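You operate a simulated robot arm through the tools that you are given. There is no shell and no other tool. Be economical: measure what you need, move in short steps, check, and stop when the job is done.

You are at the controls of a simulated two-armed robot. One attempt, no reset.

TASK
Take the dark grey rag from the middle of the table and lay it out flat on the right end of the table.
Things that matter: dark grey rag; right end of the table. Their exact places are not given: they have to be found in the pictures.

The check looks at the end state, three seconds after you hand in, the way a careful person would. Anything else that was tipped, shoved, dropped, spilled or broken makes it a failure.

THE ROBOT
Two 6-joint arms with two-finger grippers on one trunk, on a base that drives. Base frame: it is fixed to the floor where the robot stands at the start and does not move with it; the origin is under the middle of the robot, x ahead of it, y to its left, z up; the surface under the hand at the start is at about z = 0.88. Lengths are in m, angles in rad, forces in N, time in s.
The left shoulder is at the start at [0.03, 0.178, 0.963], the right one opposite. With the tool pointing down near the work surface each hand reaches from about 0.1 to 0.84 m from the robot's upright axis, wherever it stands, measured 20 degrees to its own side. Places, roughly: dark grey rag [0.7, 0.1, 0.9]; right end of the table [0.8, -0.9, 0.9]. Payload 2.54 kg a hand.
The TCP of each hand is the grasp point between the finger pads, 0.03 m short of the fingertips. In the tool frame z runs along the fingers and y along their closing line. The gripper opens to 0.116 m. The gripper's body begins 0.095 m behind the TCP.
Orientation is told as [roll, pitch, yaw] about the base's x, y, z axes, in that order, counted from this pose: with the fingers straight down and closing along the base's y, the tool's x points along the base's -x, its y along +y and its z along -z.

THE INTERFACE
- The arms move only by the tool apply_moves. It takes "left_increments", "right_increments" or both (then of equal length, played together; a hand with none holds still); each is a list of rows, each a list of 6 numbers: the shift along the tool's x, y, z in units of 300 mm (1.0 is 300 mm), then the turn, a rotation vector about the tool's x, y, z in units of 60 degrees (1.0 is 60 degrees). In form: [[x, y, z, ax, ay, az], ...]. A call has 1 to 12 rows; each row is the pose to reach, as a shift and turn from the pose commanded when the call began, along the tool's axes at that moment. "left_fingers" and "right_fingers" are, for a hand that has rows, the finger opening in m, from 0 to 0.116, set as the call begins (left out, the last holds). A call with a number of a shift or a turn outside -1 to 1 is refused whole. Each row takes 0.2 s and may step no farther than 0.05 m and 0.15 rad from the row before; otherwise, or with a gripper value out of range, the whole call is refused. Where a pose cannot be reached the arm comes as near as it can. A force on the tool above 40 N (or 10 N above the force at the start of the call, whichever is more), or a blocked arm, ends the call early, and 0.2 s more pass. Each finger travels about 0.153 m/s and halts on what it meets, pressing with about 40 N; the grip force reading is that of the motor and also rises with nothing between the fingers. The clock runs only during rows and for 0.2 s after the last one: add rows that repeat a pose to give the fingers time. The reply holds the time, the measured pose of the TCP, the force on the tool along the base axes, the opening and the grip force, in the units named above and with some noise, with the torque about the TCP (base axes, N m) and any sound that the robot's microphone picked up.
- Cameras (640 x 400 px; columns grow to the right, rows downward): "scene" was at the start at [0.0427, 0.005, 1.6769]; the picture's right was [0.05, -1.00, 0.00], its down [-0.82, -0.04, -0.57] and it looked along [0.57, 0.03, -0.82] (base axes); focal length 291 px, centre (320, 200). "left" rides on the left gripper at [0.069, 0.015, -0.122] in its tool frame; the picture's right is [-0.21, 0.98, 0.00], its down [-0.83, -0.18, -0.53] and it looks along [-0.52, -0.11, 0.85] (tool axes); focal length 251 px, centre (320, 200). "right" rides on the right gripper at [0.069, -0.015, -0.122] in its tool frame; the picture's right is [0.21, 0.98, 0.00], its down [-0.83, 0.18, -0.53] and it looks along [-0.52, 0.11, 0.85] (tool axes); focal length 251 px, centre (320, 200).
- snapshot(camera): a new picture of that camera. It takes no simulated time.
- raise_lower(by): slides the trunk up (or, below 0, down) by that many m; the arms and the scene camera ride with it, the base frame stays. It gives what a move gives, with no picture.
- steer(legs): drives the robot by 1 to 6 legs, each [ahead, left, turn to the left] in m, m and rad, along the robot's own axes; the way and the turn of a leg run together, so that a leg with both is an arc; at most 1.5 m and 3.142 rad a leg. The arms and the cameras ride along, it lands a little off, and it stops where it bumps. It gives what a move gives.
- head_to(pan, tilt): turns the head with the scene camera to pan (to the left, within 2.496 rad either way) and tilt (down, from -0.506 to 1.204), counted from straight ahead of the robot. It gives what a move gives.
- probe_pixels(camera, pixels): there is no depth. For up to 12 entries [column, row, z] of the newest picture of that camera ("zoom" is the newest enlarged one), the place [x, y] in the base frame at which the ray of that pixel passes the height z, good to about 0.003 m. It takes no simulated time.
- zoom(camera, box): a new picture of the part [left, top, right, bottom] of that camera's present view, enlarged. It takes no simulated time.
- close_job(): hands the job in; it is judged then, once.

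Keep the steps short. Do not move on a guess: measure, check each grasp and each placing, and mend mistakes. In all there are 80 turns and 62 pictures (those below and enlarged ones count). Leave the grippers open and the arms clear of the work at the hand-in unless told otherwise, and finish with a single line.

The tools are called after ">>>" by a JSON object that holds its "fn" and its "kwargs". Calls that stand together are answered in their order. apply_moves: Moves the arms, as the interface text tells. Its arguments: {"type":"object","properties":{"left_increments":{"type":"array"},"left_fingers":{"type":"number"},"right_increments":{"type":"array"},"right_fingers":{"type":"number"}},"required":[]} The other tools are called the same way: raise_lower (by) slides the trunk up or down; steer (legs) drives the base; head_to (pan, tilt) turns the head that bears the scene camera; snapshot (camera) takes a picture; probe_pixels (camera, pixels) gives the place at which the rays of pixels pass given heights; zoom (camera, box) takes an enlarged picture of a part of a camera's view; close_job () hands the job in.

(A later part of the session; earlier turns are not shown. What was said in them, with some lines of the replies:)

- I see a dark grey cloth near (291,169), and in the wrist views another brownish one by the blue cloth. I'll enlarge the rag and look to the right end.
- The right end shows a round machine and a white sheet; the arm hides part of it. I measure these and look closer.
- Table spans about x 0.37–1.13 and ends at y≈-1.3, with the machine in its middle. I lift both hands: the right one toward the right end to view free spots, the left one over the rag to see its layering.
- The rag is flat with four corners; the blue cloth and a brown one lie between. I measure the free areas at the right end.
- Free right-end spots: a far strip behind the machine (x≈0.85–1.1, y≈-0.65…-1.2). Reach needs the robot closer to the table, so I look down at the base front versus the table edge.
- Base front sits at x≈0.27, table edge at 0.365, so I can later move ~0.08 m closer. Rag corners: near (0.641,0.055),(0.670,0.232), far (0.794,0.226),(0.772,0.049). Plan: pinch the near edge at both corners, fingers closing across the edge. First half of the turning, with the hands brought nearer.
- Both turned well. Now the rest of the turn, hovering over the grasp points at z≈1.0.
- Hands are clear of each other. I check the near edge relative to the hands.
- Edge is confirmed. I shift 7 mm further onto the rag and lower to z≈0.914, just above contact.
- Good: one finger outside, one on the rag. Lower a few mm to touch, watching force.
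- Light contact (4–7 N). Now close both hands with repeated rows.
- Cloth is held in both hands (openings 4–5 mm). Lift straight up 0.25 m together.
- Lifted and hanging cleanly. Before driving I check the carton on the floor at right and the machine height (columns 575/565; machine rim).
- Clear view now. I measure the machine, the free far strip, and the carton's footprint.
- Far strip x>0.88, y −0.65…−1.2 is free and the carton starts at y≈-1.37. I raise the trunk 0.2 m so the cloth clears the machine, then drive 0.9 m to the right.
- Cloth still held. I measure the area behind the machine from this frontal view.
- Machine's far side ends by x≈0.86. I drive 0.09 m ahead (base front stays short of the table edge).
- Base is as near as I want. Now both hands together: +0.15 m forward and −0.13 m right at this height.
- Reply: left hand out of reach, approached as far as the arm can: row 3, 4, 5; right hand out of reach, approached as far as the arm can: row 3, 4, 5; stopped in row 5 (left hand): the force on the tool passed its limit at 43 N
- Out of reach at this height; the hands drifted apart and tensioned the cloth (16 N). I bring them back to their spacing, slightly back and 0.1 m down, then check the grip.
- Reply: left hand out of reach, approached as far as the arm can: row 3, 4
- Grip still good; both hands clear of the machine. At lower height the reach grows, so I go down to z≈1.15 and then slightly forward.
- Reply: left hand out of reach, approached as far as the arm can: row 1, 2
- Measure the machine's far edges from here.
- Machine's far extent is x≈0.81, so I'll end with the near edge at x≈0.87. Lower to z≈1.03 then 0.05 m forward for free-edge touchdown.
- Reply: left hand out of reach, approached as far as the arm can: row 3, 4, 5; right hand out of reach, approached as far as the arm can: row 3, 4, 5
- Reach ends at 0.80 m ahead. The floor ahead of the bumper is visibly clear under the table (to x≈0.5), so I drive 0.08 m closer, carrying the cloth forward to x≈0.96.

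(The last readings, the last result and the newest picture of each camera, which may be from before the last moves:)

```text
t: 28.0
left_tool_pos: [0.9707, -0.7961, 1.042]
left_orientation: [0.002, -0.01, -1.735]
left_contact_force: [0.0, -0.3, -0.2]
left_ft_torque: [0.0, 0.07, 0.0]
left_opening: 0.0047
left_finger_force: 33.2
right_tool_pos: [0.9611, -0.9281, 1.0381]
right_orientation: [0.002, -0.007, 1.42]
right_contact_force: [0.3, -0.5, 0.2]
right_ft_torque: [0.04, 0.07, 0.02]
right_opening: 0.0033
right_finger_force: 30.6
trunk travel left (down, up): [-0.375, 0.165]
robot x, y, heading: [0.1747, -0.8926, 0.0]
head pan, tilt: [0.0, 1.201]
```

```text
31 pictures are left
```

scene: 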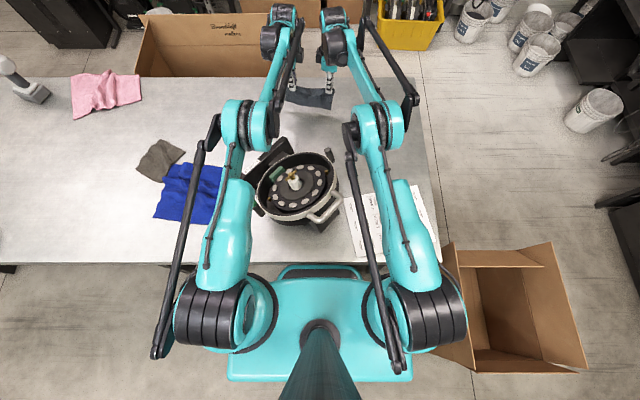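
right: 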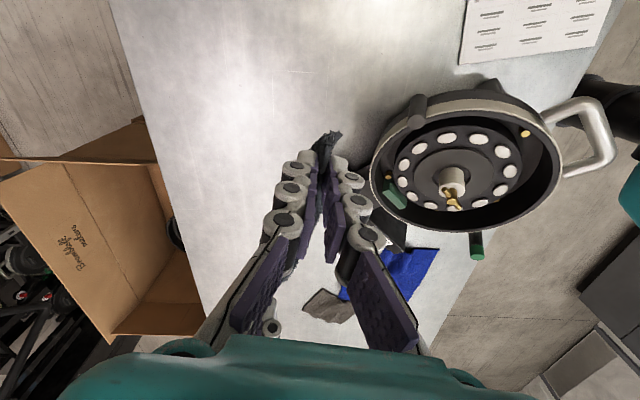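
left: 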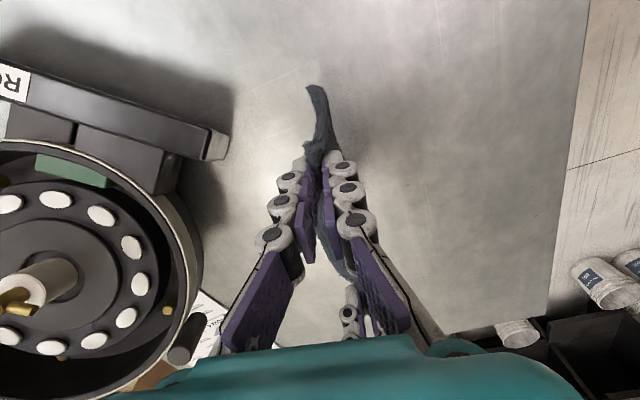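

Position is right: grips at x≈0.965, cloth bottom ~0.92. Now lay: lower while drawing back toward the robot so the free edge stays ahead; first part, then look.

>>> {"fn": "apply_moves", "kwargs": {"left_increments": [[0, 0, 0.1, 0, 0, 0], [-0.005, -0.033, 0.15, 0, 0, 0], [-0.014, -0.082, 0.2, 0, 0, 0], [-0.022, -0.132, 0.25, 0, 0, 0]], "right_increments": [[0, 0, 0.1, 0, 0, 0], [0.005, 0.033, 0.15, 0, 0, 0], [0.013, 0.082, 0.2, 0, 0, 0], [0.02, 0.132, 0.25, 0, 0, 0]]}}

>>> {"fn": "snapshot", "kwargs": {"camera": "left"}}

>>> {"fn": "snapshot", "kwargs": {"camera": "right"}}

>>> {"fn": "zoom", "kwargs": {"camera": "scene", "box": [240, 50, 400, 150]}}

```text
t: 29.0
left_tool_pos: [0.9305, -0.7977, 0.9678]
left_orientation: [0.003, -0.007, -1.734]
left_contact_force: [-0.2, 0.0, -1.3]
left_ft_torque: [0.03, 0.01, 0.01]
left_opening: 0.0047
left_finger_force: 33.5
left hand out of reach, approached as far as the arm can: row 1, 2
right_tool_pos: [0.9184, -0.9266, 0.9656]
right_orientation: [-0.001, -0.012, 1.418]
right_contact_force: [0.1, -0.6, -0.3]
right_ft_torque: [-0.02, 0.02, 0.03]
right_opening: 0.0049
right_finger_force: 35.5
right hand out of reach, approached as far as the arm can: row 1, 2
trunk travel left (down, up): [-0.375, 0.165]
robot x, y, heading: [0.1733, -0.8923, -0.003]
head pan, tilt: [0.0, 1.201]
```

```text
30 pictures are left
```

left: 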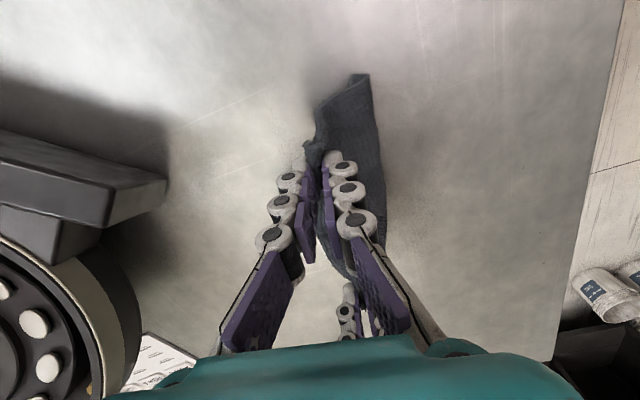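

```text
29 pictures are left
```

right: 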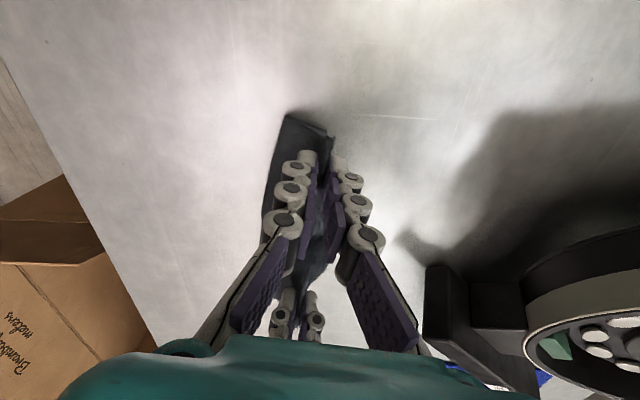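

```text
4.00 times, centred on (320, 100) of scene
```

zoom: 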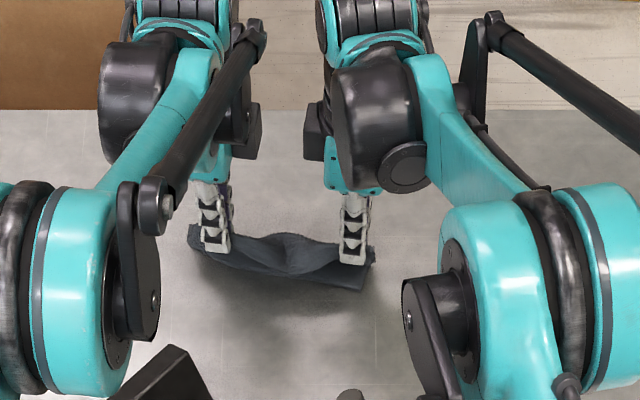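

The free part trails forward as wanted. Continue down and back to z≈0.912.

>>> {"fn": "apply_moves", "kwargs": {"left_increments": [[-0.011, -0.066, 0.077, 0, 0, 0], [-0.019, -0.115, 0.133, 0, 0, 0], [-0.026, -0.158, 0.173, 0, 0, 0], [-0.03, -0.181, 0.185, 0, 0, 0]], "right_increments": [[0.01, 0.066, 0.07, 0, 0, 0], [0.018, 0.115, 0.127, 0, 0, 0], [0.024, 0.158, 0.167, 0, 0, 0], [0.028, 0.181, 0.178, 0, 0, 0]]}}

>>> {"fn": "snapshot", "kwargs": {"camera": "left"}}

>>> {"fn": "zoom", "kwargs": {"camera": "scene", "box": [240, 50, 400, 150]}}

```text
t: 30.0
left_tool_pos: [0.8768, -0.7961, 0.9132]
left_orientation: [0.006, -0.009, -1.735]
left_contact_force: [-0.4, -0.6, 6.3]
left_ft_torque: [0.1, -0.11, 0.0]
left_opening: 0.0045
left_finger_force: 33.5
right_tool_pos: [0.8648, -0.9253, 0.9121]
right_orientation: [-0.001, -0.01, 1.418]
right_contact_force: [-0.2, -0.1, 3.7]
right_ft_torque: [-0.01, -0.03, -0.01]
right_opening: 0.0038
right_finger_force: 31.8
trunk travel left (down, up): [-0.375, 0.165]
robot x, y, heading: [0.1752, -0.8936, 0.003]
head pan, tilt: [0.0, 1.201]
```

```text
27 pictures are left
```

left: 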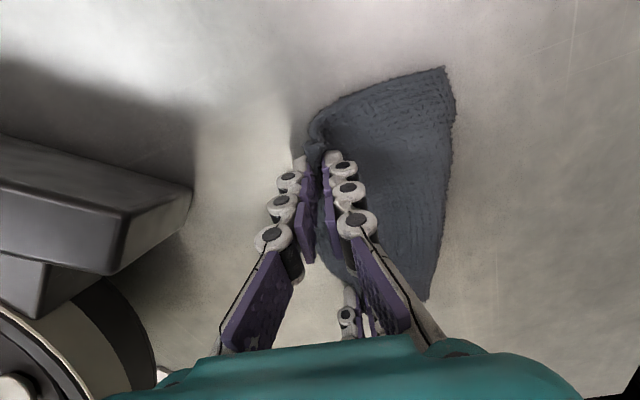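

```text
4.00 times, centred on (320, 100) of scene
```

zoom: 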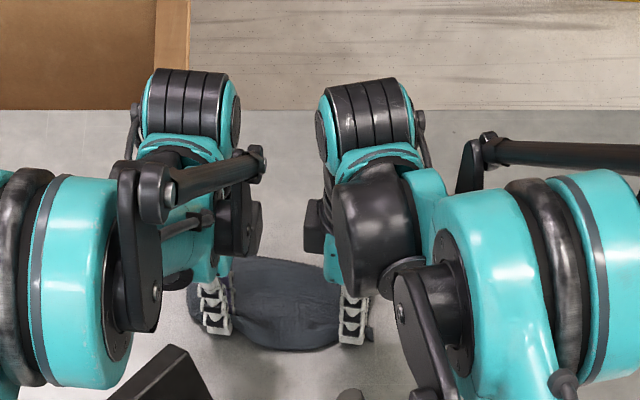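

The rag lies forward, flat; only the pinched rim is bunched. Open the fingers in place (reverse of the pinch).

>>> {"fn": "apply_moves", "kwargs": {"left_increments": [[0, 0, 0, 0, 0, 0], [0, 0, 0, 0, 0, 0], [0, 0, 0, 0, 0, 0]], "right_increments": [[0, 0, 0, 0, 0, 0], [0, 0, 0, 0, 0, 0], [0, 0, 0, 0, 0, 0]], "left_fingers": 0.06, "right_fingers": 0.06}}

>>> {"fn": "snapshot", "kwargs": {"camera": "left"}}

>>> {"fn": "snapshot", "kwargs": {"camera": "right"}}

```text
t: 30.8
left_tool_pos: [0.876, -0.7968, 0.9131]
left_orientation: [0.004, -0.01, -1.735]
left_contact_force: [0.1, 0.0, 1.2]
left_ft_torque: [-0.01, 0.0, -0.01]
left_opening: 0.0602
left_finger_force: 0.1
right_tool_pos: [0.8637, -0.9264, 0.9125]
right_orientation: [-0.001, -0.011, 1.419]
right_contact_force: [0.1, 0.2, 0.6]
right_ft_torque: [0.0, -0.01, 0.02]
right_opening: 0.06
right_finger_force: 0.1
trunk travel left (down, up): [-0.375, 0.165]
robot x, y, heading: [0.1747, -0.8914, 0.0]
head pan, tilt: [0.0, 1.201]
```

```text
25 pictures are left
```

left: 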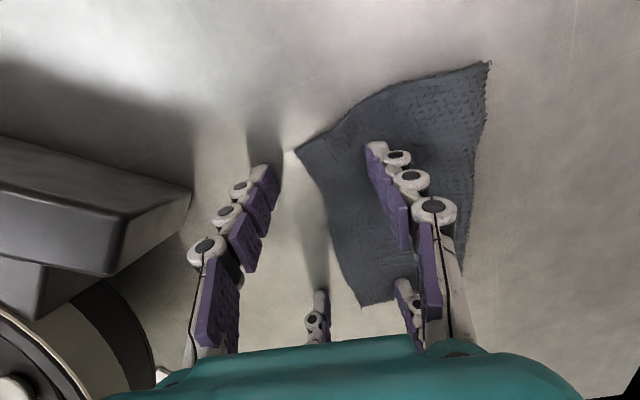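

```text
24 pictures are left
```

right: 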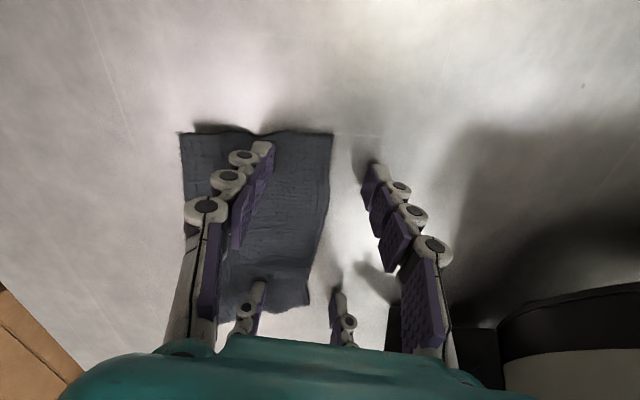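

The rim unfolded flat. Lift both hands straight up 0.2 m and look.

>>> {"fn": "apply_moves", "kwargs": {"left_increments": [[0, 0, -0.1, 0, 0, 0], [0, 0, -0.25, 0, 0, 0], [0, 0, -0.4, 0, 0, 0], [0, 0, -0.55, 0, 0, 0], [0, 0, -0.67, 0, 0, 0]], "right_increments": [[0, 0, -0.1, 0, 0, 0], [0, 0, -0.25, 0, 0, 0], [0, 0, -0.4, 0, 0, 0], [0, 0, -0.55, 0, 0, 0], [0, 0, -0.67, 0, 0, 0]]}}

>>> {"fn": "snapshot", "kwargs": {"camera": "left"}}

>>> {"fn": "snapshot", "kwargs": {"camera": "right"}}

```text
t: 32.0
left_tool_pos: [0.8754, -0.7963, 1.1138]
left_orientation: [0.006, -0.008, -1.734]
left_contact_force: [-0.8, -0.2, 0.9]
left_ft_torque: [-0.01, -0.04, 0.03]
left_opening: 0.0598
left_finger_force: 0.0
right_tool_pos: [0.8655, -0.9288, 1.1136]
right_orientation: [-0.001, -0.01, 1.42]
right_contact_force: [0.1, 0.4, 0.5]
right_ft_torque: [0.01, -0.03, 0.01]
right_opening: 0.06
right_finger_force: 0.0
trunk travel left (down, up): [-0.375, 0.165]
robot x, y, heading: [0.1768, -0.8953, -0.004]
head pan, tilt: [0.0, 1.201]
```

```text
23 pictures are left
```

left: 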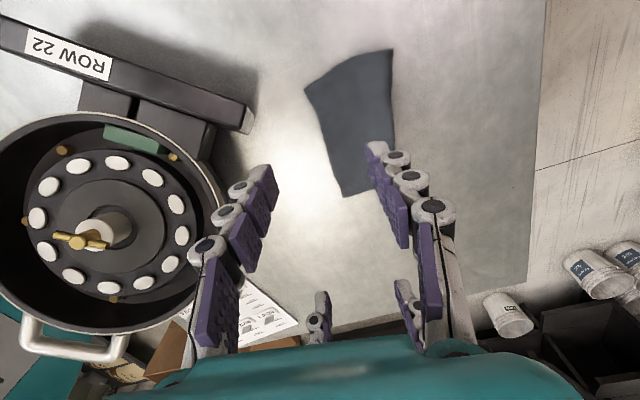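

```text
22 pictures are left
```

right: 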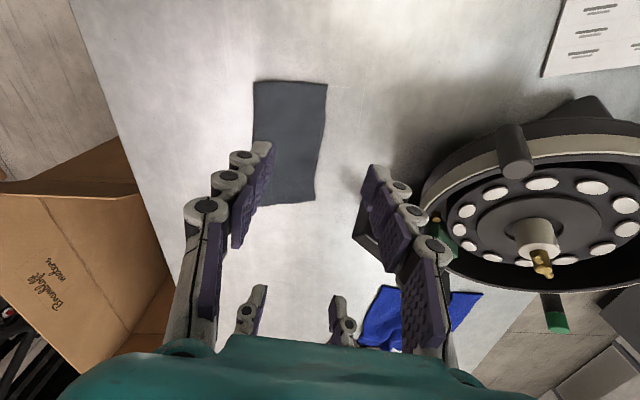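

The rag lies flat, undisturbed. Raise the trunk and back off, then verify.

>>> {"fn": "raise_lower", "kwargs": {"by": 0.16}}

>>> {"fn": "steer", "kwargs": {"legs": [[-0.4, 0, 0]]}}

>>> {"fn": "head_to", "kwargs": {"pan": 0, "tilt": 0.8}}

>>> {"fn": "snapshot", "kwargs": {"camera": "scene"}}

```text
t: 33.8
left_tool_pos: [0.8782, -0.796, 1.2739]
left_orientation: [0.004, -0.008, -1.735]
left_contact_force: [-0.4, -0.1, -0.2]
left_ft_torque: [0.01, 0.04, -0.02]
left_opening: 0.0599
left_finger_force: 0.1
right_tool_pos: [0.8657, -0.9292, 1.2721]
right_orientation: [0.0, -0.011, 1.419]
right_contact_force: [0.2, 0.4, 0.4]
right_ft_torque: [-0.01, 0.0, -0.02]
right_opening: 0.0602
right_finger_force: 0.1
trunk travel left (down, up): [-0.535, 0.005]
robot x, y, heading: [0.1742, -0.8976, -0.001]
head pan, tilt: [0.0, 1.201]
```

```text
t: 36.4
left_tool_pos: [0.4705, -0.7952, 1.272]
left_orientation: [0.005, -0.01, -1.735]
left_contact_force: [-0.5, -0.4, 0.1]
left_ft_torque: [0.0, 0.03, -0.01]
left_opening: 0.0601
left_finger_force: 0.1
right_tool_pos: [0.4588, -0.9309, 1.2715]
right_orientation: [-0.002, -0.011, 1.419]
right_contact_force: [-0.1, 0.1, 0.4]
right_ft_torque: [0.03, 0.0, -0.02]
right_opening: 0.0597
right_finger_force: 0.1
trunk travel left (down, up): [-0.535, 0.005]
robot x, y, heading: [-0.2325, -0.894, 0.001]
head pan, tilt: [0.0, 1.201]
```

```text
t: 37.2
left_tool_pos: [0.4702, -0.7953, 1.2732]
left_orientation: [0.004, -0.008, -1.735]
left_contact_force: [-0.1, 0.7, -0.2]
left_ft_torque: [-0.01, 0.03, 0.02]
left_opening: 0.06
left_finger_force: 0.1
right_tool_pos: [0.458, -0.9287, 1.2724]
right_orientation: [0.0, -0.011, 1.42]
right_contact_force: [-0.4, -0.3, 0.3]
right_ft_torque: [-0.02, 0.01, 0.0]
right_opening: 0.0601
right_finger_force: 0.0
trunk travel left (down, up): [-0.535, 0.005]
robot x, y, heading: [-0.2318, -0.8929, 0.001]
head pan, tilt: [0.0, 0.799]
```

```text
21 pictures are left
```

scene: 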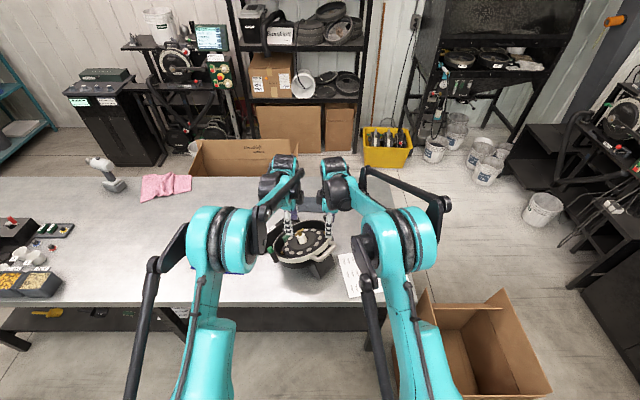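

Arms hide the rag; I back off a bit more and drive 0.5 m left to see it, grippers opened fully.

>>> {"fn": "steer", "kwargs": {"legs": [[-0.15, 0, 0], [0, 0.5, 0]]}}

>>> {"fn": "apply_moves", "kwargs": {"left_increments": [[0, 0, 0, 0, 0, 0], [0, 0, 0, 0, 0, 0]], "right_increments": [[0, 0, 0, 0, 0, 0], [0, 0, 0, 0, 0, 0]], "left_fingers": 0.116, "right_fingers": 0.116}}

>>> {"fn": "head_to", "kwargs": {"pan": -0.4, "tilt": 0.7}}

>>> {"fn": "snapshot", "kwargs": {"camera": "scene"}}

```text
t: 41.1
left_tool_pos: [0.3194, -0.2963, 1.2739]
left_orientation: [0.002, -0.007, -1.735]
left_contact_force: [1.1, 0.4, -0.2]
left_ft_torque: [0.01, -0.01, 0.03]
left_opening: 0.0601
left_finger_force: 0.1
right_tool_pos: [0.3091, -0.4295, 1.2731]
right_orientation: [0.0, -0.011, 1.419]
right_contact_force: [-0.3, -0.5, -0.3]
right_ft_torque: [0.01, 0.01, 0.02]
right_opening: 0.0602
right_finger_force: 0.2
trunk travel left (down, up): [-0.535, 0.005]
robot x, y, heading: [-0.3807, -0.3923, 0.004]
head pan, tilt: [0.0, 0.799]
```

```text
t: 41.7
left_tool_pos: [0.3186, -0.2957, 1.2729]
left_orientation: [0.004, -0.01, -1.733]
left_contact_force: [0.2, -0.1, 0.4]
left_ft_torque: [-0.06, 0.02, -0.05]
left_opening: 0.1162
left_finger_force: 0.1
right_tool_pos: [0.3081, -0.4281, 1.2714]
right_orientation: [-0.001, -0.011, 1.417]
right_contact_force: [0.2, -0.3, -0.6]
right_ft_torque: [-0.01, 0.02, 0.05]
right_opening: 0.116
right_finger_force: 0.0
trunk travel left (down, up): [-0.535, 0.005]
robot x, y, heading: [-0.3819, -0.392, -0.002]
head pan, tilt: [0.0, 0.799]
```

```text
t: 42.6
left_tool_pos: [0.32, -0.2961, 1.2732]
left_orientation: [0.002, -0.009, -1.735]
left_contact_force: [-0.8, 0.0, -0.5]
left_ft_torque: [0.0, 0.02, 0.02]
left_opening: 0.1159
left_finger_force: 0.0
right_tool_pos: [0.3095, -0.4282, 1.2726]
right_orientation: [-0.001, -0.009, 1.42]
right_contact_force: [0.4, -1.5, 0.1]
right_ft_torque: [0.01, -0.01, -0.01]
right_opening: 0.116
right_finger_force: 0.1
trunk travel left (down, up): [-0.535, 0.005]
robot x, y, heading: [-0.3828, -0.3935, 0.002]
head pan, tilt: [-0.4, 0.7]
```

```text
20 pictures are left
```

scene: 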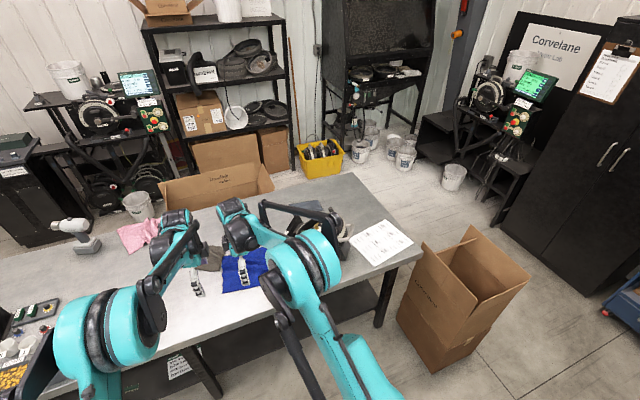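

The rag is partly visible near (308,207); enlarge it.

>>> {"fn": "zoom", "kwargs": {"camera": "scene", "box": [190, 160, 430, 310]}}

>>> {"fn": "probe_pixels", "kwargs": {"camera": "scene", "pixels": [[318, 200, 0.882], [290, 206, 0.882], [310, 218, 0.882]]}}

```text
2.67 times, centred on (310, 235) of scene
```

zoom: 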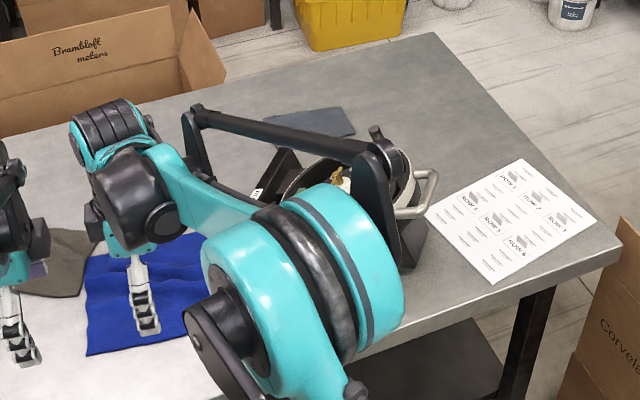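

```text
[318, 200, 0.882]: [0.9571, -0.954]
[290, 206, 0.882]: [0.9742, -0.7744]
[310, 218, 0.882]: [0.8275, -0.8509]
```

The rag is flat behind the machine at the right end, everything else is where it was, and the arms are clear and open. Handing in.

>>> {"fn": "close_job", "kwargs": {}}

```text
The job is handed in.
```

The dark grey rag is laid out flat on the right end of the table, behind the round machine at about x 0.90, y -0.86; nothing else was disturbed, and the job is handed in.
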